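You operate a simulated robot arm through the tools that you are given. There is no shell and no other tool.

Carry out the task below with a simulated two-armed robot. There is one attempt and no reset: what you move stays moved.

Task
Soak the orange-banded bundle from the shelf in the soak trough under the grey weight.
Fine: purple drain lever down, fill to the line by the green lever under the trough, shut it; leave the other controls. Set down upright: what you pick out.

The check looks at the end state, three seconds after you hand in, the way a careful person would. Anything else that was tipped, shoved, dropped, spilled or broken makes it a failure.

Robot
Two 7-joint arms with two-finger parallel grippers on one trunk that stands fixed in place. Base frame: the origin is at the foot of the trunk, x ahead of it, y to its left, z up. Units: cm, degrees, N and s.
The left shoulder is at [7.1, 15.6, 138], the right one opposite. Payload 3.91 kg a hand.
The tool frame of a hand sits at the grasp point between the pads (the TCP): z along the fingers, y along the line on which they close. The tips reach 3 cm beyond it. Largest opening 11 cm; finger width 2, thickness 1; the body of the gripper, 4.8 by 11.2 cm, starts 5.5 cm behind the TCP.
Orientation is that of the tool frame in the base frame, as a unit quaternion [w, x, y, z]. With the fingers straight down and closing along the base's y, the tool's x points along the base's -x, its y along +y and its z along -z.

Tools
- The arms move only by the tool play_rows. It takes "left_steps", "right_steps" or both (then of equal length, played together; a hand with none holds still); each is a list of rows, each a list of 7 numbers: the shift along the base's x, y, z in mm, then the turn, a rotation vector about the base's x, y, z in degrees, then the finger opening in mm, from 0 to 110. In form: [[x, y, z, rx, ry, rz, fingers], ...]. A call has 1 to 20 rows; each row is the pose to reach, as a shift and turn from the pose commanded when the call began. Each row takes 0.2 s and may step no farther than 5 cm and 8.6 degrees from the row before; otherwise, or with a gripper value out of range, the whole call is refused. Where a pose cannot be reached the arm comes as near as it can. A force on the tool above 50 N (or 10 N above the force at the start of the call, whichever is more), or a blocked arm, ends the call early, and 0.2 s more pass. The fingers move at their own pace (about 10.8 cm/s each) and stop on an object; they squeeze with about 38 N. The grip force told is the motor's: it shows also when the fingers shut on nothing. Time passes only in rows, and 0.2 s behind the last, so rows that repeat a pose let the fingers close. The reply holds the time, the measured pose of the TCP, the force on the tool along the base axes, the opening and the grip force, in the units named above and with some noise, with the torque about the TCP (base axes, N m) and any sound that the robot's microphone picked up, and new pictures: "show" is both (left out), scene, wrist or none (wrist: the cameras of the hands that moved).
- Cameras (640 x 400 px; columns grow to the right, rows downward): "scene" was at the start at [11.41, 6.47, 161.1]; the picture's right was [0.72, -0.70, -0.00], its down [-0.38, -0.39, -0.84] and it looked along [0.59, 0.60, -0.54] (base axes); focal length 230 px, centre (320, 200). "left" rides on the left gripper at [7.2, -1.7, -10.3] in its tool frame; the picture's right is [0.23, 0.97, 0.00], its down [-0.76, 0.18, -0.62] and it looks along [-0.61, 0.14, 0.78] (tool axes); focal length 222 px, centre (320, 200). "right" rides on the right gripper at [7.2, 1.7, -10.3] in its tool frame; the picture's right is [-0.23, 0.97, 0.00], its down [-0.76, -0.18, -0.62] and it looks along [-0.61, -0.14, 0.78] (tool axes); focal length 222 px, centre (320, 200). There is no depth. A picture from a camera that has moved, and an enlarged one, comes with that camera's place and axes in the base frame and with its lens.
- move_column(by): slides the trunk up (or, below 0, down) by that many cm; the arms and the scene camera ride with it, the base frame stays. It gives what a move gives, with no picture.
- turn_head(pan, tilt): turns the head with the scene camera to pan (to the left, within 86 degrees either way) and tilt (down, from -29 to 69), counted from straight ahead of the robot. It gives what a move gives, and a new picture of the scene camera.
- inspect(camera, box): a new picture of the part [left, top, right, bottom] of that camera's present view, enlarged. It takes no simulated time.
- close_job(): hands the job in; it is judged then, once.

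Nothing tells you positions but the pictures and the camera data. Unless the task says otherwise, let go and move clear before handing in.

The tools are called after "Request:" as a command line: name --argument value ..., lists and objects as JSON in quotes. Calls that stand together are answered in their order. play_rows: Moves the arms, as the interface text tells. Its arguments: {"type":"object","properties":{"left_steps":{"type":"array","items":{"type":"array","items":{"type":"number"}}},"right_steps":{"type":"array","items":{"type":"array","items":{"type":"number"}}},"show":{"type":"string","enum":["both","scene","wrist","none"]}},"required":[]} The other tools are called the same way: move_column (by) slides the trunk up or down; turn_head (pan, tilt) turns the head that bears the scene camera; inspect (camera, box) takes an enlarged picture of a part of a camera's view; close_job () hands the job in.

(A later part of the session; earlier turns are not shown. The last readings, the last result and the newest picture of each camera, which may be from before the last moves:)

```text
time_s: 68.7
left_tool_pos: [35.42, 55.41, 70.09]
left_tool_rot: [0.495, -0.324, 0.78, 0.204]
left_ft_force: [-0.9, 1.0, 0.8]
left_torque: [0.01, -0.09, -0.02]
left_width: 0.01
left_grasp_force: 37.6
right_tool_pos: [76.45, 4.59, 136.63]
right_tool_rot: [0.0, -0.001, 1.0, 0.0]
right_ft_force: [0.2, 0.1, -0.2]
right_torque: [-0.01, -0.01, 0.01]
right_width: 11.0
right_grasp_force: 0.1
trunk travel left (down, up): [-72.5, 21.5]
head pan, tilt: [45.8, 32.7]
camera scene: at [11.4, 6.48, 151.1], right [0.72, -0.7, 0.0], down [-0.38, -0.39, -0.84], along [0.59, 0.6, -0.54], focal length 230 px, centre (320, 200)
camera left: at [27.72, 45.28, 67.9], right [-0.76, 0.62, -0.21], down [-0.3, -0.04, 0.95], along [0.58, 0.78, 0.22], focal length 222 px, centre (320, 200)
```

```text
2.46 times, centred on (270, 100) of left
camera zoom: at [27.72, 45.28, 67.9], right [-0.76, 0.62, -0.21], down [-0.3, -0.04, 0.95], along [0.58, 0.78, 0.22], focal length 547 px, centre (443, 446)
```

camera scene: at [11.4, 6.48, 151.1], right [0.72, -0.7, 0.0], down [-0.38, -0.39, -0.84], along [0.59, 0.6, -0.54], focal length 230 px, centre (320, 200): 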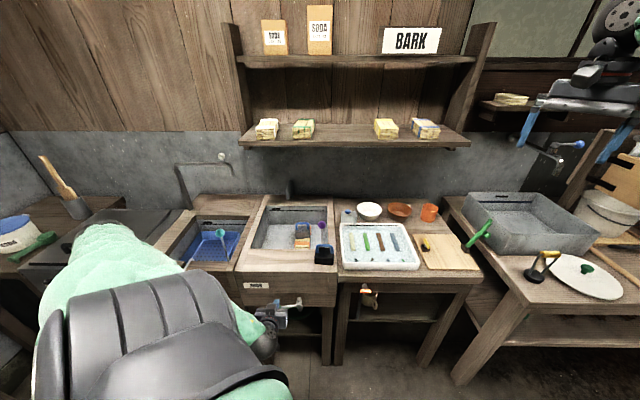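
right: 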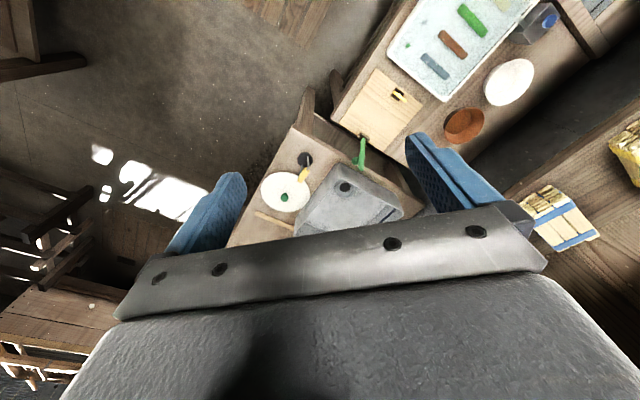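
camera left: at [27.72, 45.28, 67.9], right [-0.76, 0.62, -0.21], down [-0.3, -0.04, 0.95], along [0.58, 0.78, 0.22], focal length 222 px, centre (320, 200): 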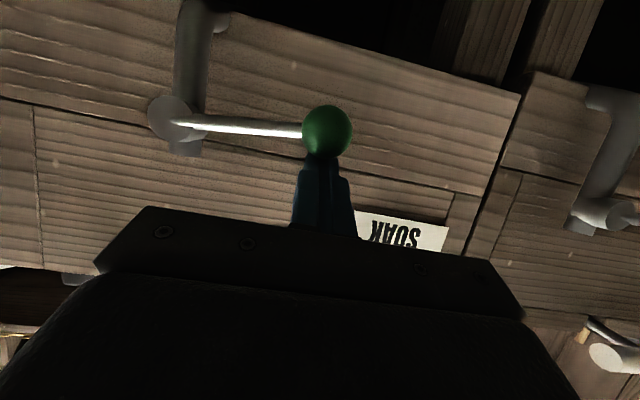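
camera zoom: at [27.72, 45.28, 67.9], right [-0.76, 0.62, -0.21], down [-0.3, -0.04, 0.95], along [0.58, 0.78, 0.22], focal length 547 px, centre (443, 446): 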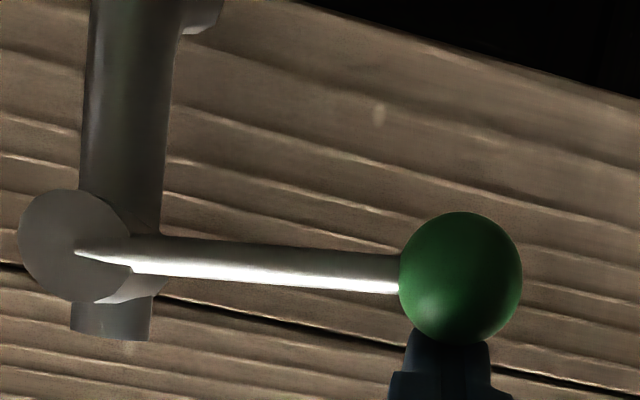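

The lever rotates down with almost no force, so down is open. I'll push it further, to about 25°, and watch the trough.

Request:
play_rows --left_steps '[[-1, 1, -9, 0, 0, 0, 0], [-2, 2, -18, 0, 0, 0, 0], [-3, 3, -28, 0, 0, 0, 0]]'

Request:
inspect --camera "scene" --box '[240, 170, 350, 270]'

Request:
inspect --camera "left" --box '[140, 20, 400, 180]'

```text
time_s: 69.5
left_tool_pos: [35.07, 55.75, 67.31]
left_tool_rot: [0.495, -0.323, 0.78, 0.204]
left_ft_force: [-0.4, -0.2, -0.5]
left_torque: [-0.01, 0.04, 0.0]
left_width: 0.0
left_grasp_force: 38.5
right_tool_pos: [76.3, 4.69, 136.6]
right_tool_rot: [0.0, -0.001, 1.0, 0.001]
right_ft_force: [-0.7, 0.8, -0.5]
right_torque: [0.02, -0.03, 0.01]
right_width: 11.01
right_grasp_force: 0.0
trunk travel left (down, up): [-72.5, 21.5]
head pan, tilt: [45.8, 32.7]
camera scene: at [11.38, 6.47, 151.1], right [0.72, -0.7, 0.0], down [-0.38, -0.39, -0.84], along [0.59, 0.6, -0.54], focal length 230 px, centre (320, 200)
camera left: at [27.53, 45.56, 65.14], right [-0.76, 0.62, -0.21], down [-0.3, -0.04, 0.95], along [0.58, 0.78, 0.22], focal length 222 px, centre (320, 200)
```

scene: 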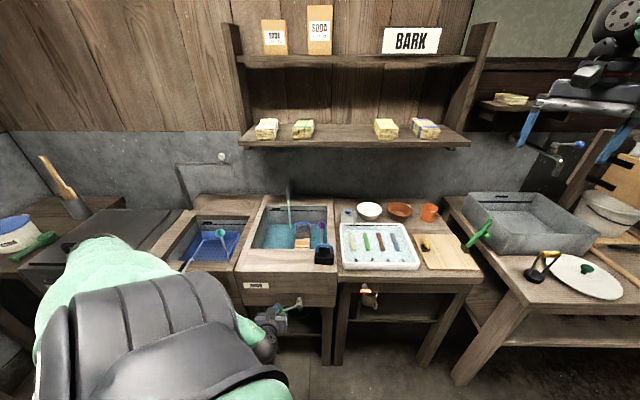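
left: 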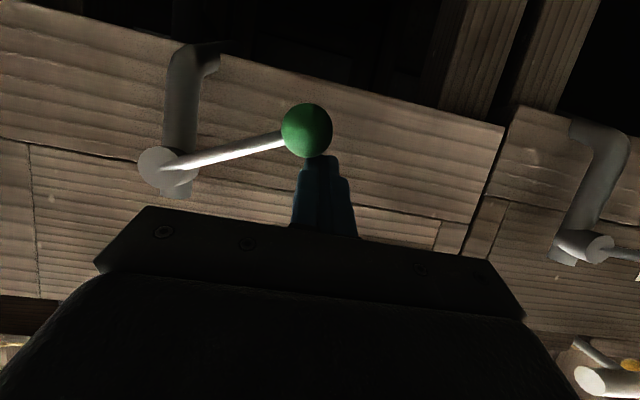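

```text
4.00 times, centred on (295, 220) of scene
camera zoom: at [11.38, 6.47, 151.1], right [0.72, -0.7, 0.0], down [-0.38, -0.39, -0.84], along [0.59, 0.6, -0.54], focal length 918 px, centre (420, 120)
```

zoom: 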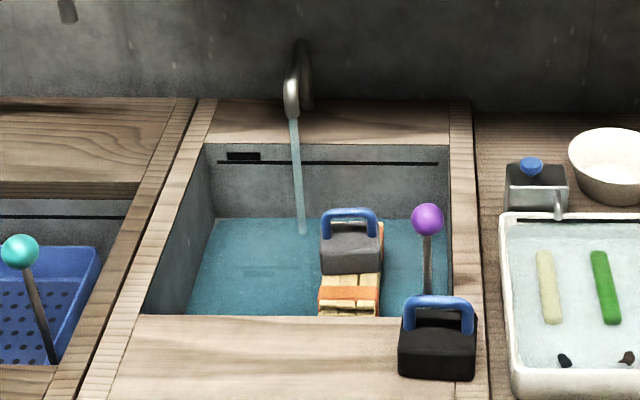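

```text
2.46 times, centred on (270, 100) of left
camera zoom: at [27.53, 45.56, 65.14], right [-0.76, 0.62, -0.21], down [-0.3, -0.04, 0.95], along [0.58, 0.78, 0.22], focal length 547 px, centre (443, 446)
```

zoom: 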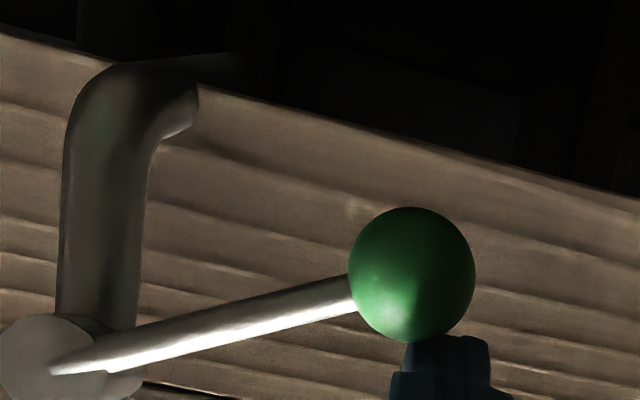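

Water is flowing from the spout and the weighted bundle stays put. I'll move the finger below the knob so I can shut the lever upward, and keep checking the level.

Request:
play_rows --left_steps '[[-20, -20, 5, 0, 0, 0, 0], [-42, -42, 0, 0, 0, 0, 0], [-42, -42, -35, 0, 0, 0, 0], [-42, -42, -72, 0, 0, 0, 0], [-20, -20, -72, 0, 0, 0, 0], [0, 0, -72, 0, 0, 0, 0]]'

Request:
inspect --camera "scene" --box '[240, 170, 350, 270]'

Request:
inspect --camera "scene" --box '[250, 280, 330, 340]'

```text
time_s: 70.9
left_tool_pos: [35.18, 55.8, 60.14]
left_tool_rot: [0.495, -0.322, 0.781, 0.204]
left_ft_force: [0.1, 0.4, -0.6]
left_torque: [0.02, -0.02, -0.04]
left_width: 0.0
left_grasp_force: 37.2
right_tool_pos: [76.42, 4.65, 136.65]
right_tool_rot: [-0.001, -0.001, 1.0, 0.0]
right_ft_force: [0.2, 0.4, 0.1]
right_torque: [0.01, 0.0, -0.04]
right_width: 10.99
right_grasp_force: 0.0
trunk travel left (down, up): [-72.5, 21.5]
head pan, tilt: [45.8, 32.7]
camera scene: at [11.33, 6.42, 151.11], right [0.72, -0.7, 0.0], down [-0.38, -0.39, -0.84], along [0.59, 0.6, -0.54], focal length 230 px, centre (320, 200)
camera left: at [27.47, 45.65, 57.88], right [-0.76, 0.62, -0.21], down [-0.3, -0.04, 0.95], along [0.58, 0.78, 0.22], focal length 222 px, centre (320, 200)
```

scene: 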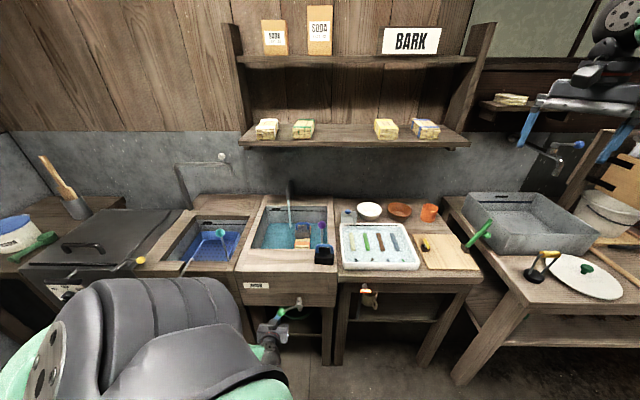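
left: 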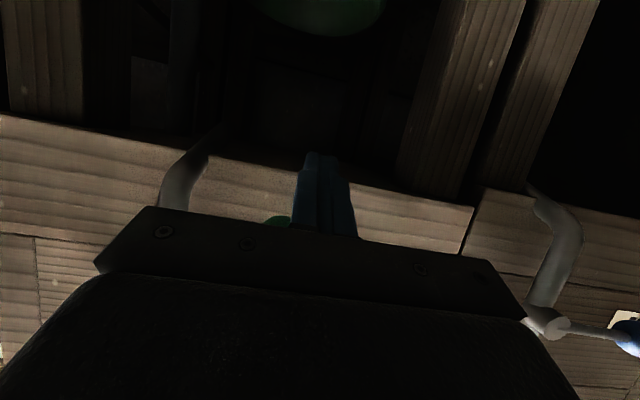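

```text
4.00 times, centred on (295, 220) of scene
camera zoom: at [11.33, 6.42, 151.11], right [0.72, -0.7, 0.0], down [-0.38, -0.39, -0.84], along [0.59, 0.6, -0.54], focal length 918 px, centre (420, 120)
```

zoom: 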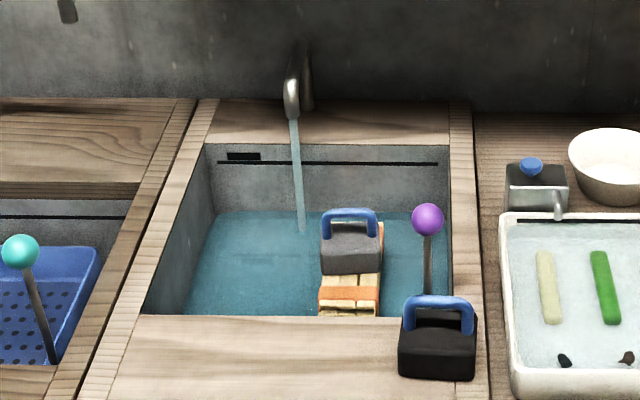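

```text
6.67 times, centred on (290, 310) of scene
camera zoom: at [11.33, 6.42, 151.11], right [0.72, -0.7, 0.0], down [-0.38, -0.39, -0.84], along [0.59, 0.6, -0.54], focal length 1530 px, centre (520, -533)
```

zoom: 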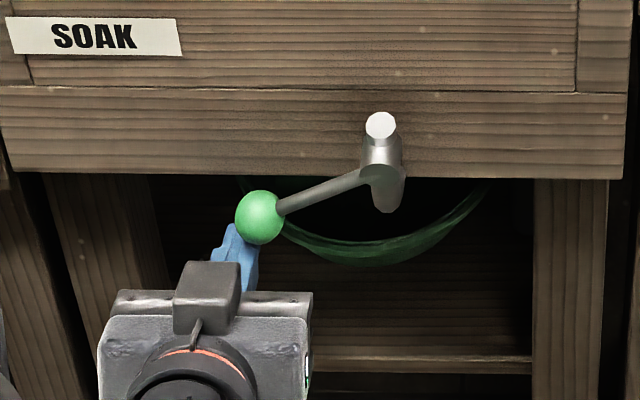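

The level has risen about 6 px of the roughly 55 px needed in 1.4 s. I'll centre the finger under the knob and wait in steps.

Request:
play_rows --left_steps '[[8, -8, 0, 0, 0, 0, 0], [8, -8, 0, 0, 0, 0, 0], [8, -8, 0, 0, 0, 0, 0], [8, -8, 0, 0, 0, 0, 0], [8, -8, 0, 0, 0, 0, 0], [8, -8, 0, 0, 0, 0, 0], [8, -8, 0, 0, 0, 0, 0], [8, -8, 0, 0, 0, 0, 0], [8, -8, 0, 0, 0, 0, 0], [8, -8, 0, 0, 0, 0, 0], [8, -8, 0, 0, 0, 0, 0], [8, -8, 0, 0, 0, 0, 0], [8, -8, 0, 0, 0, 0, 0], [8, -8, 0, 0, 0, 0, 0], [8, -8, 0, 0, 0, 0, 0]]' --show "scene"

Request:
inspect --camera "scene" --box '[240, 170, 350, 270]'

Request:
inspect --camera "scene" --box '[250, 280, 330, 340]'

```text
time_s: 74.1
left_tool_pos: [35.99, 54.83, 60.05]
left_tool_rot: [0.495, -0.323, 0.78, 0.204]
left_ft_force: [-0.6, 0.2, -0.4]
left_torque: [0.02, -0.03, -0.03]
left_width: 0.02
left_grasp_force: 37.2
right_tool_pos: [76.4, 4.67, 136.52]
right_tool_rot: [-0.001, -0.001, 1.0, 0.0]
right_ft_force: [-0.6, 0.8, -0.1]
right_torque: [-0.03, 0.03, 0.05]
right_width: 10.98
right_grasp_force: 0.0
trunk travel left (down, up): [-72.5, 21.5]
head pan, tilt: [45.8, 32.7]
camera scene: at [11.39, 6.45, 151.1], right [0.72, -0.7, 0.0], down [-0.38, -0.39, -0.84], along [0.59, 0.6, -0.54], focal length 230 px, centre (320, 200)
```

scene: 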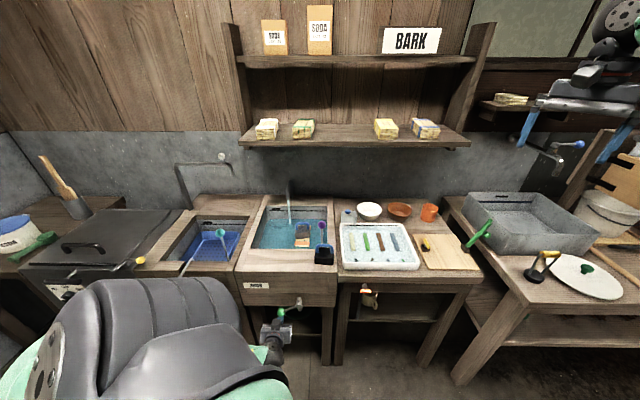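

```text
4.00 times, centred on (295, 220) of scene
camera zoom: at [11.39, 6.45, 151.1], right [0.72, -0.7, 0.0], down [-0.38, -0.39, -0.84], along [0.59, 0.6, -0.54], focal length 918 px, centre (420, 120)
```

zoom: 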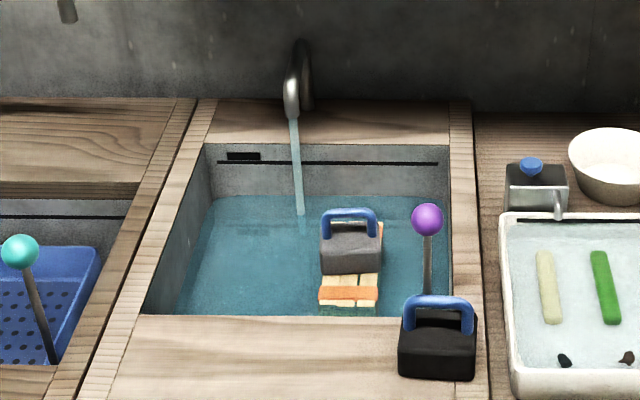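

```text
6.67 times, centred on (290, 310) of scene
camera zoom: at [11.39, 6.45, 151.1], right [0.72, -0.7, 0.0], down [-0.38, -0.39, -0.84], along [0.59, 0.6, -0.54], focal length 1530 px, centre (520, -533)
```

zoom: 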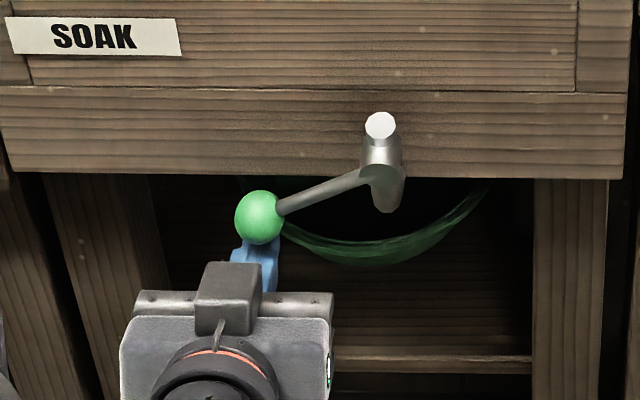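

Request:
play_rows --left_steps '[[0, 0, 0, 0, 0, 0, 0], [0, 0, 0, 0, 0, 0, 0], [0, 0, 0, 0, 0, 0, 0], [0, 0, 0, 0, 0, 0, 0], [0, 0, 0, 0, 0, 0, 0], [0, 0, 0, 0, 0, 0, 0], [0, 0, 0, 0, 0, 0, 0], [0, 0, 0, 0, 0, 0, 0], [0, 0, 0, 0, 0, 0, 0], [0, 0, 0, 0, 0, 0, 0], [0, 0, 0, 0, 0, 0, 0], [0, 0, 0, 0, 0, 0, 0], [0, 0, 0, 0, 0, 0, 0], [0, 0, 0, 0, 0, 0, 0], [0, 0, 0, 0, 0, 0, 0], [0, 0, 0, 0, 0, 0, 0]]' --show "none"

Request:
inspect --camera "scene" --box '[240, 170, 350, 270]'

```text
time_s: 77.5
left_tool_pos: [35.82, 54.79, 60.06]
left_tool_rot: [0.495, -0.324, 0.78, 0.205]
left_ft_force: [-1.4, -0.1, 0.5]
left_torque: [0.01, 0.01, 0.02]
left_width: 0.02
left_grasp_force: 37.7
right_tool_pos: [76.35, 4.75, 136.69]
right_tool_rot: [0.0, -0.001, 1.0, 0.0]
right_ft_force: [-0.4, -0.3, -0.8]
right_torque: [-0.02, 0.02, 0.01]
right_width: 11.0
right_grasp_force: 0.1
trunk travel left (down, up): [-72.5, 21.5]
head pan, tilt: [45.8, 32.7]
```

```text
4.00 times, centred on (295, 220) of scene
camera zoom: at [11.39, 6.45, 151.1], right [0.72, -0.7, 0.0], down [-0.38, -0.39, -0.84], along [0.59, 0.6, -0.54], focal length 918 px, centre (420, 120)
```

zoom: 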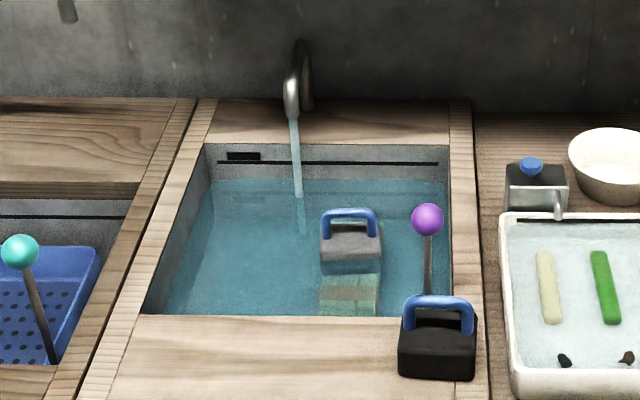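

Request:
play_rows --left_steps '[[0, 0, 0, 0, 0, 0, 0], [0, 0, 0, 0, 0, 0, 0], [0, 0, 0, 0, 0, 0, 0], [0, 0, 0, 0, 0, 0, 0], [0, 0, 10, 0, 0, 0, 0]]' --show "none"

Request:
inspect --camera "scene" --box '[265, 195, 325, 240]'

Request:
inspect --camera "scene" --box '[250, 280, 330, 340]'

```text
time_s: 78.7
left_tool_pos: [35.84, 54.85, 61.05]
left_tool_rot: [0.495, -0.324, 0.78, 0.205]
left_ft_force: [0.5, 0.0, -0.7]
left_torque: [0.0, -0.02, 0.04]
left_width: 0.01
left_grasp_force: 37.5
right_tool_pos: [76.36, 4.59, 136.59]
right_tool_rot: [0.0, -0.001, 1.0, 0.0]
right_ft_force: [-0.3, 0.4, 0.3]
right_torque: [0.03, -0.03, 0.01]
right_width: 10.98
right_grasp_force: 0.1
trunk travel left (down, up): [-72.5, 21.5]
head pan, tilt: [45.8, 32.7]
```

```text
8.89 times, centred on (295, 218) of scene
camera zoom: at [11.34, 6.4, 151.11], right [0.72, -0.7, 0.0], down [-0.38, -0.39, -0.84], along [0.59, 0.6, -0.54], focal length 2040 px, centre (542, 44)
```

zoom: 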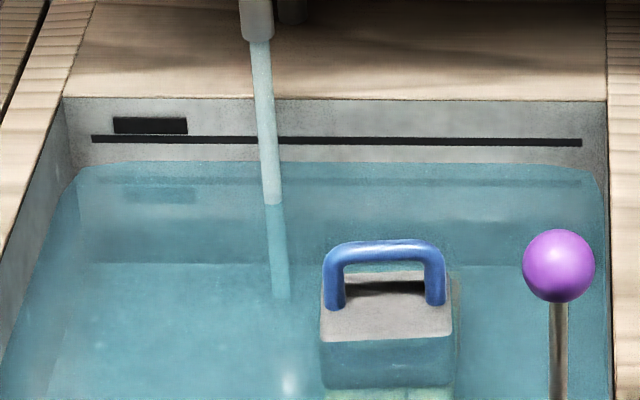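

```text
6.67 times, centred on (290, 310) of scene
camera zoom: at [11.34, 6.4, 151.11], right [0.72, -0.7, 0.0], down [-0.38, -0.39, -0.84], along [0.59, 0.6, -0.54], focal length 1530 px, centre (520, -533)
```

zoom: 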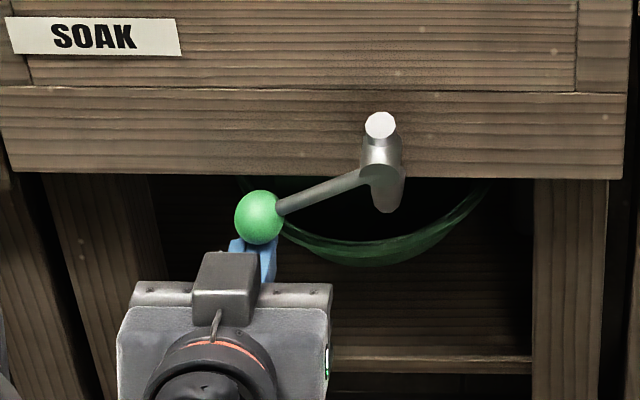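

Request:
play_rows --left_steps '[[0, 0, 7, 0, 0, 0, 0], [0, 0, 14, 0, 0, 0, 0], [-1, 1, 20, 0, 0, 0, 0]]' --show "none"

Request:
inspect --camera "scene" --box '[265, 195, 325, 240]'

Request:
inspect --camera "scene" --box '[250, 280, 330, 340]'

```text
time_s: 79.5
left_tool_pos: [35.89, 54.9, 63.1]
left_tool_rot: [0.495, -0.323, 0.78, 0.204]
left_ft_force: [-1.3, -0.3, -1.2]
left_torque: [-0.02, -0.01, 0.02]
left_width: 0.03
left_grasp_force: 38.0
right_tool_pos: [76.34, 4.66, 136.59]
right_tool_rot: [0.0, -0.001, 1.0, 0.0]
right_ft_force: [-0.3, 0.1, 0.3]
right_torque: [0.01, 0.02, -0.06]
right_width: 11.0
right_grasp_force: 0.0
trunk travel left (down, up): [-72.5, 21.5]
head pan, tilt: [45.8, 32.7]
```

```text
8.89 times, centred on (295, 218) of scene
camera zoom: at [11.37, 6.43, 151.11], right [0.72, -0.7, 0.0], down [-0.38, -0.39, -0.84], along [0.59, 0.6, -0.54], focal length 2040 px, centre (542, 44)
```

zoom: 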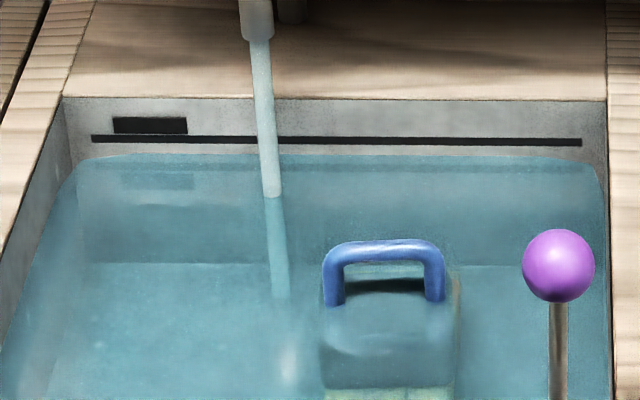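

```text
6.67 times, centred on (290, 310) of scene
camera zoom: at [11.37, 6.43, 151.11], right [0.72, -0.7, 0.0], down [-0.38, -0.39, -0.84], along [0.59, 0.6, -0.54], focal length 1530 px, centre (520, -533)
```

zoom: 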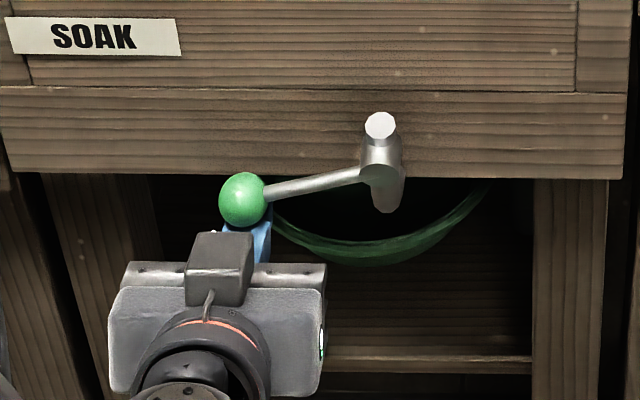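

Request:
play_rows --left_steps '[[0, 0, 0, 0, 0, 0, 0], [0, 0, 0, 0, 0, 0, 0]]' --show "none"

Request:
inspect --camera "scene" --box '[265, 200, 325, 230]'

```text
time_s: 80.1
left_tool_pos: [35.81, 54.9, 63.19]
left_tool_rot: [0.495, -0.324, 0.78, 0.205]
left_ft_force: [0.0, 0.1, -0.2]
left_torque: [0.02, 0.03, -0.01]
left_width: 0.0
left_grasp_force: 37.4
right_tool_pos: [76.39, 4.67, 136.51]
right_tool_rot: [0.0, -0.001, 1.0, 0.0]
right_ft_force: [0.0, -0.4, -0.2]
right_torque: [0.01, 0.02, 0.02]
right_width: 10.98
right_grasp_force: 0.0
trunk travel left (down, up): [-72.5, 21.5]
head pan, tilt: [45.8, 32.7]
```

```text
10.67 times, centred on (295, 215) of scene
camera zoom: at [11.39, 6.45, 151.1], right [0.72, -0.7, 0.0], down [-0.38, -0.39, -0.84], along [0.59, 0.6, -0.54], focal length 2448 px, centre (587, 40)
```

zoom: 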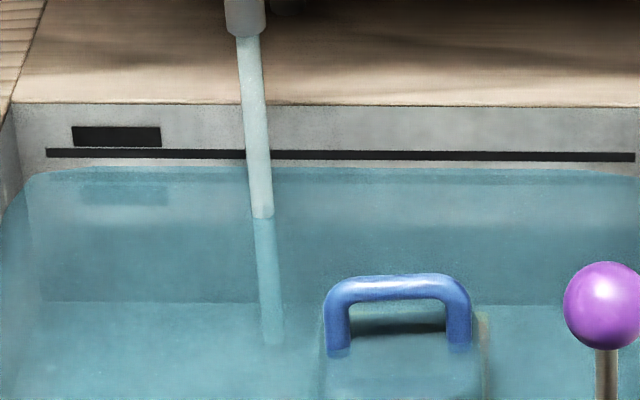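

Request:
play_rows --left_steps '[[0, 0, 0, 0, 0, 0, 0], [0, 0, 0, 0, 0, 0, 0], [-2, 2, 8, 0, 0, 0, 0]]' --show "none"

Request:
inspect --camera "scene" --box '[265, 200, 325, 230]'

```text
time_s: 80.9
left_tool_pos: [35.61, 55.13, 63.9]
left_tool_rot: [0.495, -0.323, 0.78, 0.205]
left_ft_force: [-0.2, 0.1, -0.4]
left_torque: [0.01, 0.0, -0.01]
left_width: 0.0
left_grasp_force: 37.3
right_tool_pos: [76.27, 4.65, 136.56]
right_tool_rot: [0.0, -0.001, 1.0, 0.0]
right_ft_force: [0.3, 0.0, -0.2]
right_torque: [0.01, -0.03, -0.01]
right_width: 10.99
right_grasp_force: 0.1
trunk travel left (down, up): [-72.5, 21.5]
head pan, tilt: [45.8, 32.7]
```

```text
10.67 times, centred on (295, 215) of scene
camera zoom: at [11.34, 6.39, 151.11], right [0.72, -0.7, 0.0], down [-0.38, -0.39, -0.84], along [0.59, 0.6, -0.54], focal length 2448 px, centre (587, 40)
```

zoom: 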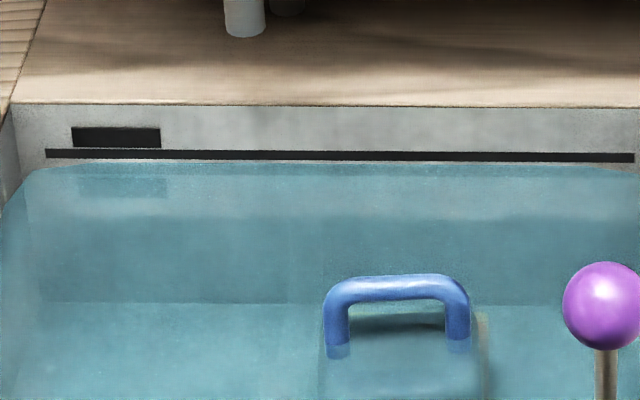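

The flow stopped earlier than expected. The surface is about 8 px, or 0.5 cm, below the line, so a brief top-up is needed. I'll bring the finger back above the knob first.

Request:
play_rows --left_steps '[[-15, -15, -6, 0, 0, 0, 0], [-35, -35, -6, 0, 0, 0, 0], [-35, -35, 35, 0, 0, 0, 0], [-35, -35, 77, 0, 0, 0, 0], [-18, -18, 77, 0, 0, 0, 0], [0, 0, 77, 0, 0, 0, 0], [0, 0, 77, 0, 0, 0, 0]]' --show "wrist"

Request:
inspect --camera "scene" --box '[265, 200, 325, 230]'

Request:
inspect --camera "scene" --box '[250, 280, 330, 340]'

```text
time_s: 82.5
left_tool_pos: [35.57, 54.86, 71.77]
left_tool_rot: [0.496, -0.323, 0.78, 0.204]
left_ft_force: [-1.2, -0.4, 0.8]
left_torque: [0.02, 0.0, 0.02]
left_width: 0.02
left_grasp_force: 38.2
right_tool_pos: [76.26, 4.64, 136.73]
right_tool_rot: [0.0, -0.001, 1.0, -0.001]
right_ft_force: [0.3, -0.5, 0.0]
right_torque: [0.0, 0.02, -0.04]
right_width: 10.98
right_grasp_force: 0.0
trunk travel left (down, up): [-72.5, 21.5]
head pan, tilt: [45.8, 32.7]
camera left: at [27.98, 44.89, 69.58], right [-0.76, 0.62, -0.21], down [-0.3, -0.04, 0.95], along [0.58, 0.78, 0.22], focal length 222 px, centre (320, 200)
```

left: 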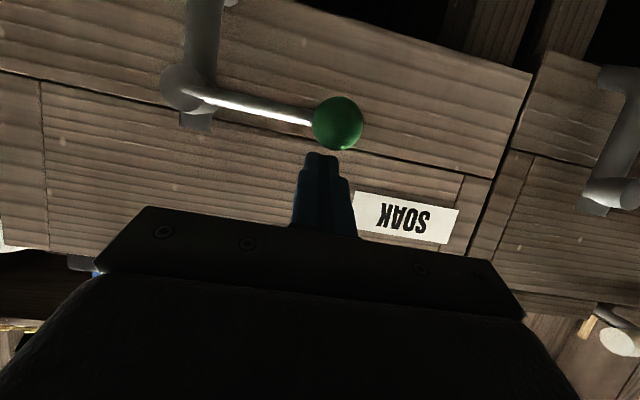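

```text
10.67 times, centred on (295, 215) of scene
camera zoom: at [11.34, 6.41, 151.11], right [0.72, -0.7, 0.0], down [-0.38, -0.39, -0.84], along [0.59, 0.6, -0.54], focal length 2448 px, centre (587, 40)
```

zoom: 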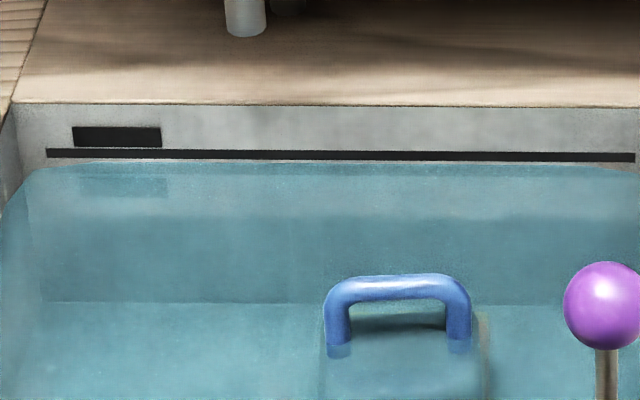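

```text
6.67 times, centred on (290, 310) of scene
camera zoom: at [11.34, 6.41, 151.11], right [0.72, -0.7, 0.0], down [-0.38, -0.39, -0.84], along [0.59, 0.6, -0.54], focal length 1530 px, centre (520, -533)
```

zoom: 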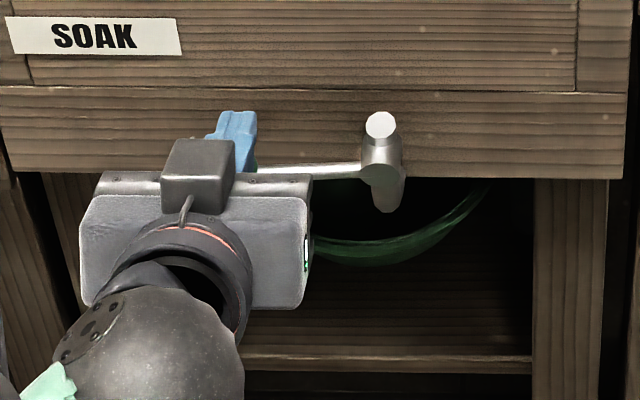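

Request:
play_rows --left_steps '[[-2, 2, -20, 0, 0, 0, 0], [-2, 2, -34, 0, 0, 0, 0], [-32, -28, -34, 0, 0, 0, 0], [-32, -28, -78, 0, 0, 0, 0], [-32, -28, -120, 0, 0, 0, 0], [-2, 2, -117, 0, 0, 0, 0], [-2, 2, -98, 0, 0, 0, 0], [-2, 2, -80, 0, 0, 0, 0], [-3, 3, -74, 0, 0, 0, 0]]' --show "none"

Request:
inspect --camera "scene" --box '[265, 200, 325, 230]'

Request:
inspect --camera "scene" --box '[250, 280, 330, 340]'

```text
time_s: 84.0
left_tool_pos: [24.04, 59.15, 57.83]
left_tool_rot: [0.439, -0.271, 0.822, 0.244]
left_ft_force: [0.7, -0.5, -0.1]
left_torque: [0.03, 0.04, 0.06]
left_width: 0.01
left_grasp_force: 37.7
right_tool_pos: [75.78, 5.39, 136.58]
right_tool_rot: [0.002, 0.002, 1.0, -0.005]
right_ft_force: [1.5, -2.0, -0.7]
right_torque: [0.17, 0.13, 0.02]
right_width: 10.97
right_grasp_force: 0.1
trunk travel left (down, up): [-72.5, 21.5]
head pan, tilt: [45.8, 32.7]
stopped in row 7 (left hand): the arm was blocked; the commanded pose is now the measured one
```

```text
10.67 times, centred on (295, 215) of scene
camera zoom: at [10.45, 7.5, 150.94], right [0.71, -0.7, 0.01], down [-0.37, -0.39, -0.84], along [0.59, 0.6, -0.54], focal length 2448 px, centre (587, 40)
```

zoom: 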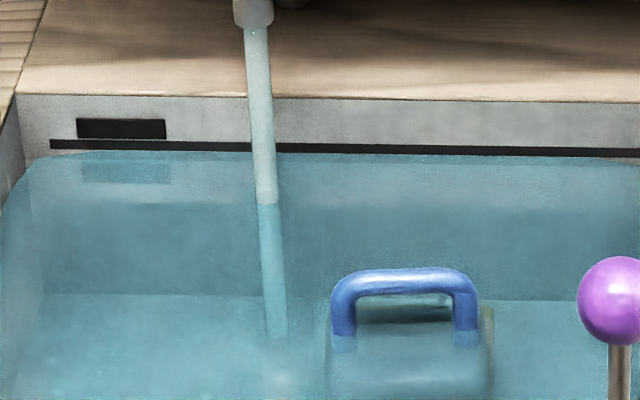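

```text
6.67 times, centred on (290, 310) of scene
camera zoom: at [10.45, 7.5, 150.94], right [0.71, -0.7, 0.01], down [-0.37, -0.39, -0.84], along [0.59, 0.6, -0.54], focal length 1530 px, centre (520, -533)
```

zoom: 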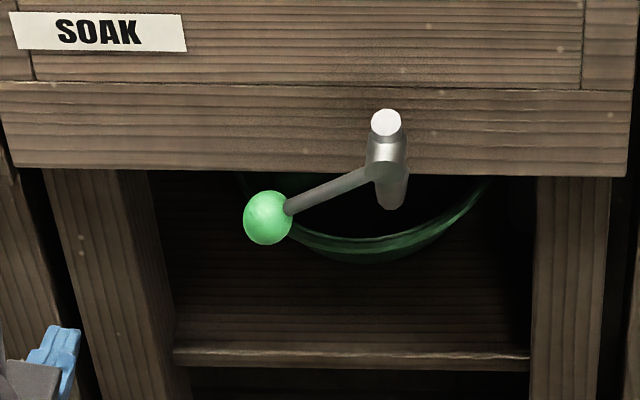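

Request:
inspect --camera "scene" --box '[0, 150, 400, 400]'

Request:
inspect --camera "left" --box '[0, 0, 640, 400]'

Request:
inspect --camera "scene" --box '[220, 270, 320, 380]'

```text
1.60 times, centred on (200, 275) of scene
camera zoom: at [10.45, 7.5, 150.94], right [0.71, -0.7, 0.01], down [-0.37, -0.39, -0.84], along [0.59, 0.6, -0.54], focal length 367 px, centre (512, 80)
```

zoom: 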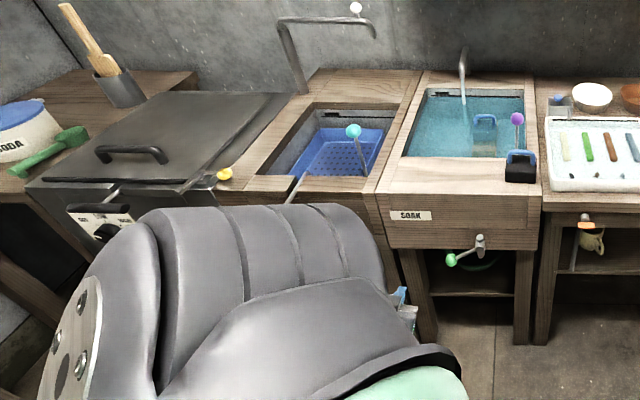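

```text
1.00 times, centred on (320, 200) of left (not enlarged: the box is as wide or as high as the picture)
camera zoom: at [15.63, 49.57, 56.48], right [-0.75, 0.66, -0.03], down [-0.13, -0.09, 0.99], along [0.65, 0.74, 0.15], focal length 222 px, centre (320, 200)
```

zoom: 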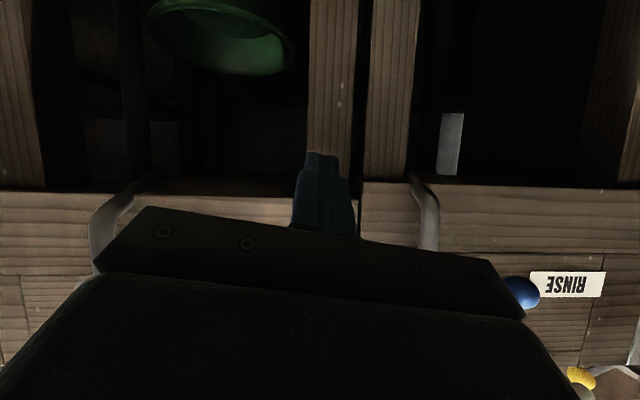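

```text
3.64 times, centred on (270, 325) of scene
camera zoom: at [10.45, 7.5, 150.94], right [0.71, -0.7, 0.01], down [-0.37, -0.39, -0.84], along [0.59, 0.6, -0.54], focal length 835 px, centre (502, -254)
```

zoom: 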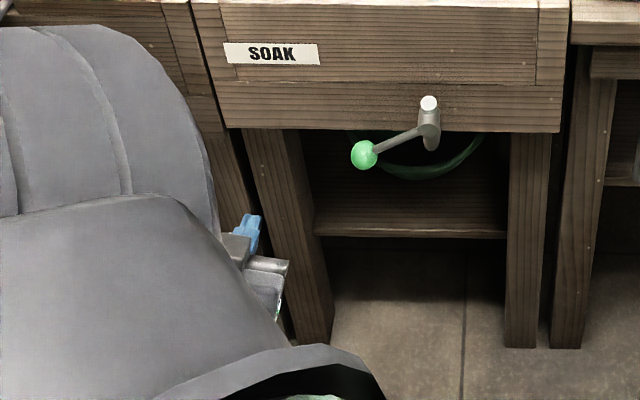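

The arm flipped its elbow and left the lever open at about 25°, with the water now just below the line. I need to shut it now, so I'll go straight under the knob and push up.

Request:
play_rows --left_steps '[[39, -15, 8, 0, 0, 0, 0], [78, -30, 18, 0, 0, 0, 0], [117, -44, 30, 0, 0, 0, 0], [114, -41, 58, 0, 0, 0, 0], [112, -39, 70, 0, 0, 0, 0]]' --show "none"

Request:
inspect --camera "scene" --box '[265, 200, 325, 230]'

Request:
inspect --camera "scene" --box '[220, 270, 320, 380]'

```text
time_s: 84.8
left_tool_pos: [24.36, 59.76, 58.77]
left_tool_rot: [0.382, -0.208, 0.853, 0.29]
left_ft_force: [1.2, -1.3, 0.6]
left_torque: [0.03, 0.03, 0.03]
left_width: 0.01
left_grasp_force: 37.0
right_tool_pos: [75.63, 5.25, 136.58]
right_tool_rot: [0.003, 0.002, 1.0, -0.004]
right_ft_force: [1.6, -2.5, 0.2]
right_torque: [0.19, 0.11, 0.01]
right_width: 10.96
right_grasp_force: 0.1
trunk travel left (down, up): [-72.5, 21.5]
head pan, tilt: [45.8, 32.7]
stopped in row 3 (left hand): the arm was blocked; the commanded pose is now the measured one
```

```text
10.67 times, centred on (295, 215) of scene
camera zoom: at [10.37, 7.57, 150.84], right [0.72, -0.7, 0.01], down [-0.37, -0.39, -0.84], along [0.59, 0.6, -0.54], focal length 2448 px, centre (587, 40)
```

zoom: 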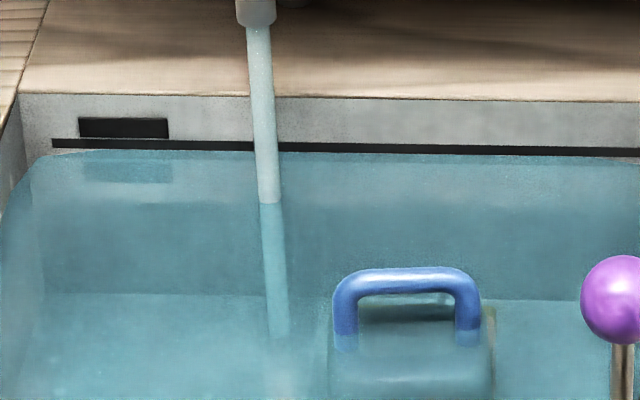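

```text
3.64 times, centred on (270, 325) of scene
camera zoom: at [10.37, 7.57, 150.84], right [0.72, -0.7, 0.01], down [-0.37, -0.39, -0.84], along [0.59, 0.6, -0.54], focal length 835 px, centre (502, -254)
```

zoom: 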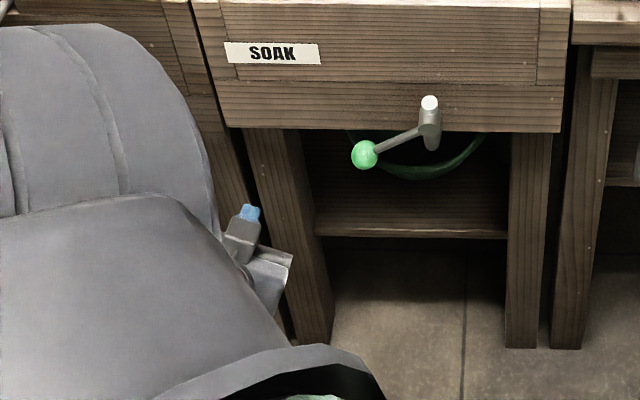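

Request:
inspect --camera "scene" --box '[0, 200, 320, 400]'

Request:
inspect --camera "left" --box '[0, 0, 640, 400]'

Request:
inspect --camera "right" --box '[0, 0, 640, 400]'

```text
2.00 times, centred on (160, 300) of scene
camera zoom: at [10.37, 7.57, 150.84], right [0.72, -0.7, 0.01], down [-0.37, -0.39, -0.84], along [0.59, 0.6, -0.54], focal length 459 px, centre (640, 0)
```

zoom: 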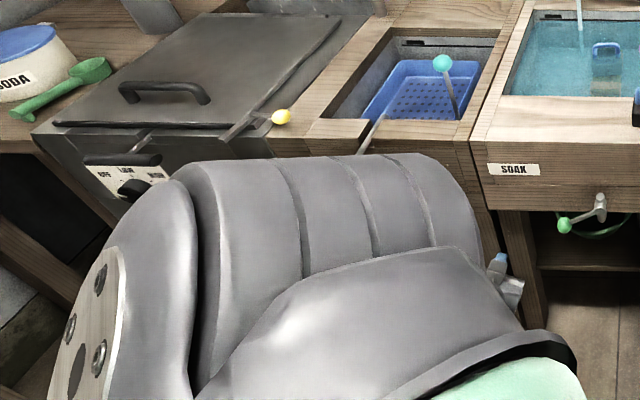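

```text
1.00 times, centred on (320, 200) of left (not enlarged: the box is as wide or as high as the picture)
camera zoom: at [15.25, 50.63, 58.22], right [-0.7, 0.7, 0.15], down [0.04, -0.17, 0.98], along [0.71, 0.7, 0.09], focal length 222 px, centre (320, 200)
```

zoom: 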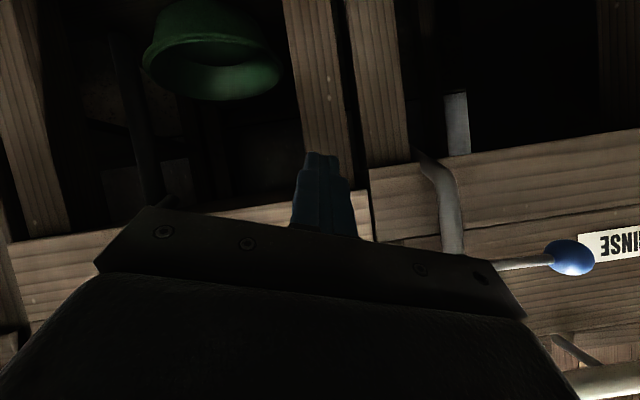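

```text
1.00 times, centred on (320, 200) of right (not enlarged: the box is as wide or as high as the picture)
camera zoom: at [68.29, 7.14, 147.05], right [0.23, 0.97, -0.01], down [0.76, -0.17, 0.63], along [0.61, -0.15, -0.78], focal length 222 px, centre (320, 200)
```

zoom: 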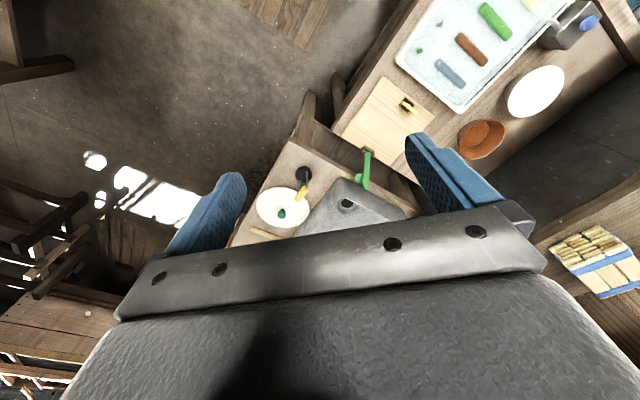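

Request:
inspect --camera "scene" --box '[295, 208, 315, 220]'

Request:
inspect --camera "scene" --box '[265, 205, 285, 217]'

```text
16.00 times, centred on (305, 214) of scene
camera zoom: at [10.37, 7.57, 150.84], right [0.72, -0.7, 0.01], down [-0.37, -0.39, -0.84], along [0.59, 0.6, -0.54], focal length 3672 px, centre (560, -24)
```

zoom: 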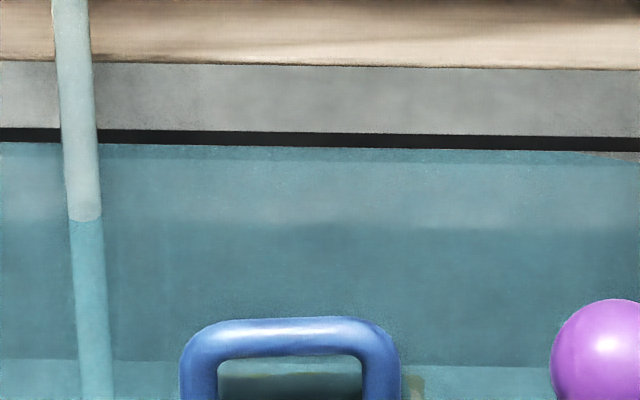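

```text
16.00 times, centred on (275, 211) of scene
camera zoom: at [10.37, 7.57, 150.84], right [0.72, -0.7, 0.01], down [-0.37, -0.39, -0.84], along [0.59, 0.6, -0.54], focal length 3672 px, centre (1040, 24)
```

zoom: 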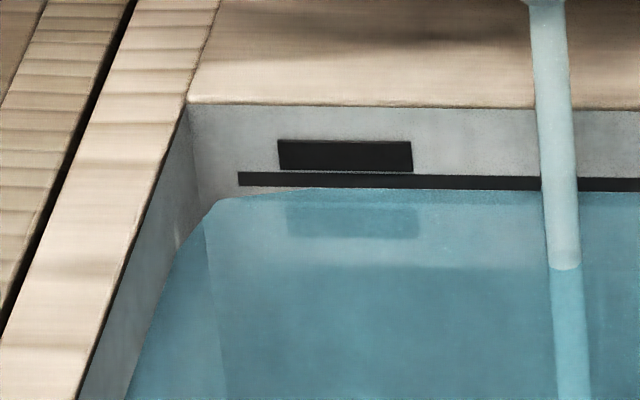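

Request:
inspect --camera "scene" --box '[250, 280, 330, 340]'

```text
6.67 times, centred on (290, 310) of scene
camera zoom: at [10.37, 7.57, 150.84], right [0.72, -0.7, 0.01], down [-0.37, -0.39, -0.84], along [0.59, 0.6, -0.54], focal length 1530 px, centre (520, -533)
```

zoom: 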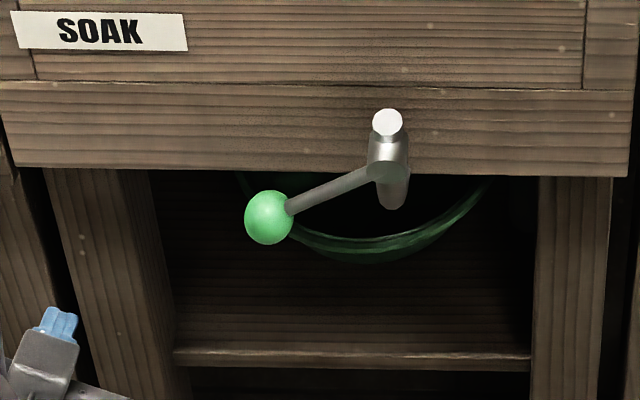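

The arm is folded too tightly at this low height and is jammed. The water is rising only slowly, so I'll raise the trunk a little to unfold the arm.

Request:
move_column --by 10

Request:
inspect --camera "scene" --box '[0, 200, 320, 400]'

Request:
inspect --camera "scene" --box '[265, 210, 325, 240]'

```text
time_s: 86.1
left_tool_pos: [24.94, 59.88, 69.24]
left_tool_rot: [0.387, -0.216, 0.85, 0.284]
left_ft_force: [0.5, 0.8, -0.2]
left_torque: [0.0, 0.0, 0.0]
left_width: 0.04
left_grasp_force: 38.0
right_tool_pos: [75.16, 6.61, 147.41]
right_tool_rot: [0.005, -0.001, 1.0, -0.008]
right_ft_force: [0.0, 0.7, -0.3]
right_torque: [0.01, -0.01, 0.03]
right_width: 10.98
right_grasp_force: 0.1
trunk travel left (down, up): [-82.5, 11.5]
head pan, tilt: [45.8, 32.7]
```

```text
2.00 times, centred on (160, 300) of scene
camera zoom: at [10.02, 8.62, 161.36], right [0.72, -0.7, 0.02], down [-0.37, -0.4, -0.84], along [0.59, 0.6, -0.54], focal length 459 px, centre (640, 0)
```

zoom: 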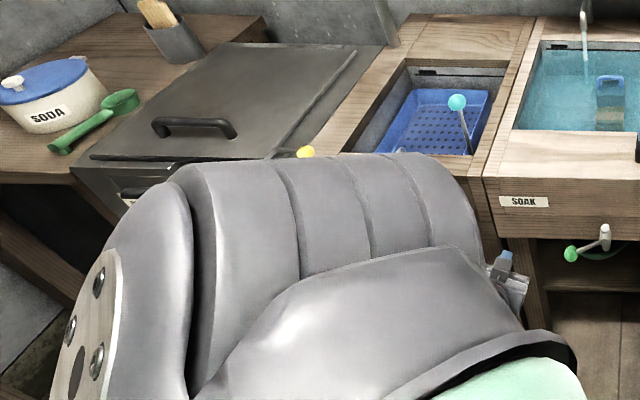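

```text
10.67 times, centred on (295, 225) of scene
camera zoom: at [10.02, 8.62, 161.36], right [0.72, -0.7, 0.02], down [-0.37, -0.4, -0.84], along [0.59, 0.6, -0.54], focal length 2448 px, centre (587, -67)
```

zoom: 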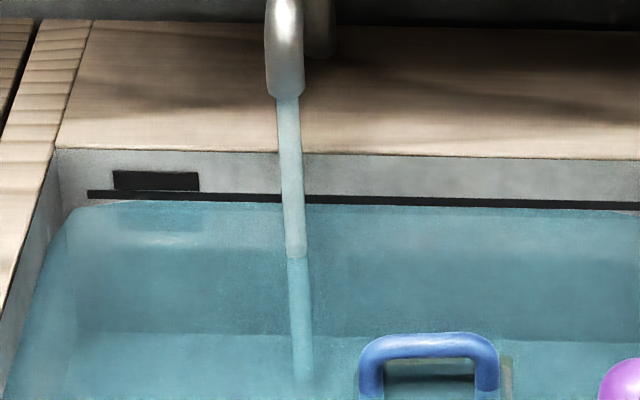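

The trunk is being pushed aside, so the left arm is wedged against something. I'll look down at it, since the water is barely rising.

Request:
turn_head --pan 55 --tilt 66

Request:
inspect --camera "left" --box '[0, 0, 640, 400]'

```text
time_s: 87.1
left_tool_pos: [24.7, 59.98, 68.79]
left_tool_rot: [0.385, -0.215, 0.851, 0.285]
left_ft_force: [-0.3, 0.0, 0.3]
left_torque: [-0.01, -0.02, 0.02]
left_width: 0.01
left_grasp_force: 38.2
right_tool_pos: [75.37, 6.7, 147.12]
right_tool_rot: [0.003, -0.001, 1.0, -0.008]
right_ft_force: [-0.2, -0.3, -0.2]
right_torque: [0.01, -0.05, 0.0]
right_width: 10.98
right_grasp_force: 0.0
trunk travel left (down, up): [-82.5, 11.5]
head pan, tilt: [55.0, 66.0]
camera scene: at [7.55, 7.05, 156.74], right [0.82, -0.57, 0.01], down [-0.52, -0.75, -0.4], along [0.24, 0.32, -0.92], focal length 230 px, centre (320, 200)
```

scene: 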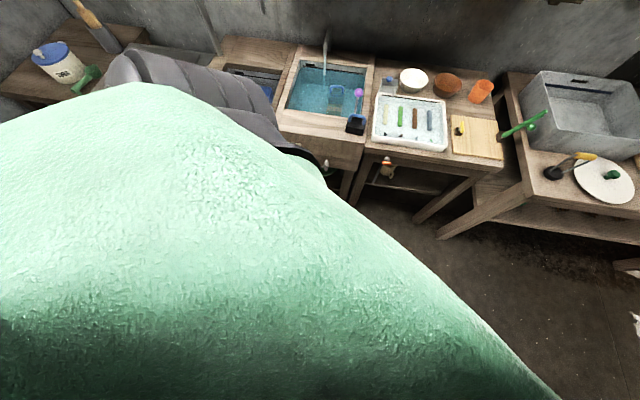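

```text
1.00 times, centred on (320, 200) of left (not enlarged: the box is as wide or as high as the picture)
camera zoom: at [15.71, 50.82, 68.2], right [-0.71, 0.69, 0.14], down [0.03, -0.16, 0.99], along [0.7, 0.7, 0.09], focal length 222 px, centre (320, 200)
```

zoom: 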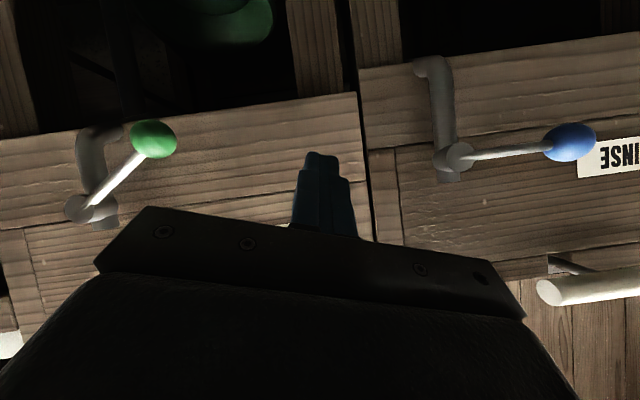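

Request:
inspect --camera "scene" --box '[290, 50, 380, 130]'

Request:
inspect --camera "scene" --box '[60, 40, 380, 240]'

```text
5.00 times, centred on (335, 90) of scene
camera zoom: at [7.55, 7.05, 156.74], right [0.82, -0.57, 0.01], down [-0.52, -0.75, -0.4], along [0.24, 0.32, -0.92], focal length 1148 px, centre (245, 750)
```

zoom: 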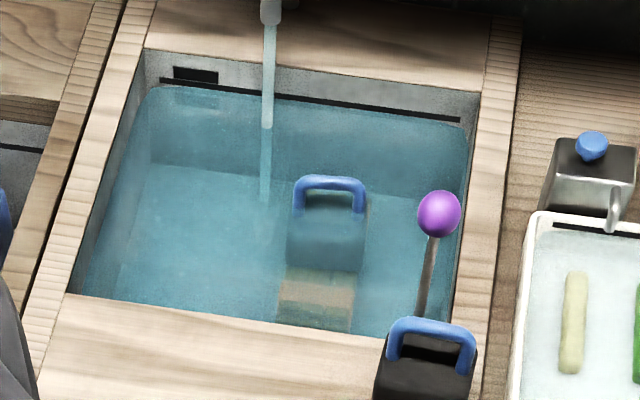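

```text
2.00 times, centred on (220, 140) of scene
camera zoom: at [7.55, 7.05, 156.74], right [0.82, -0.57, 0.01], down [-0.52, -0.75, -0.4], along [0.24, 0.32, -0.92], focal length 459 px, centre (520, 320)
```

zoom: 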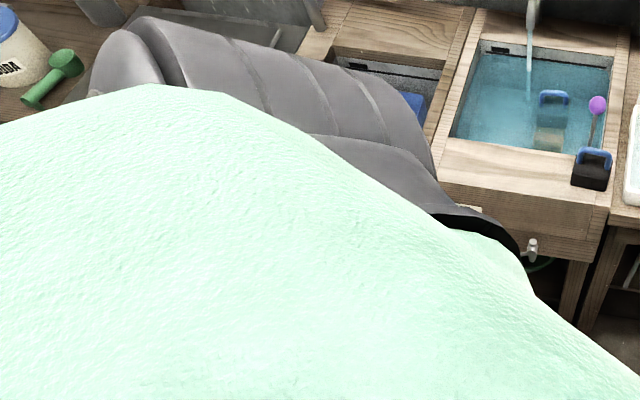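

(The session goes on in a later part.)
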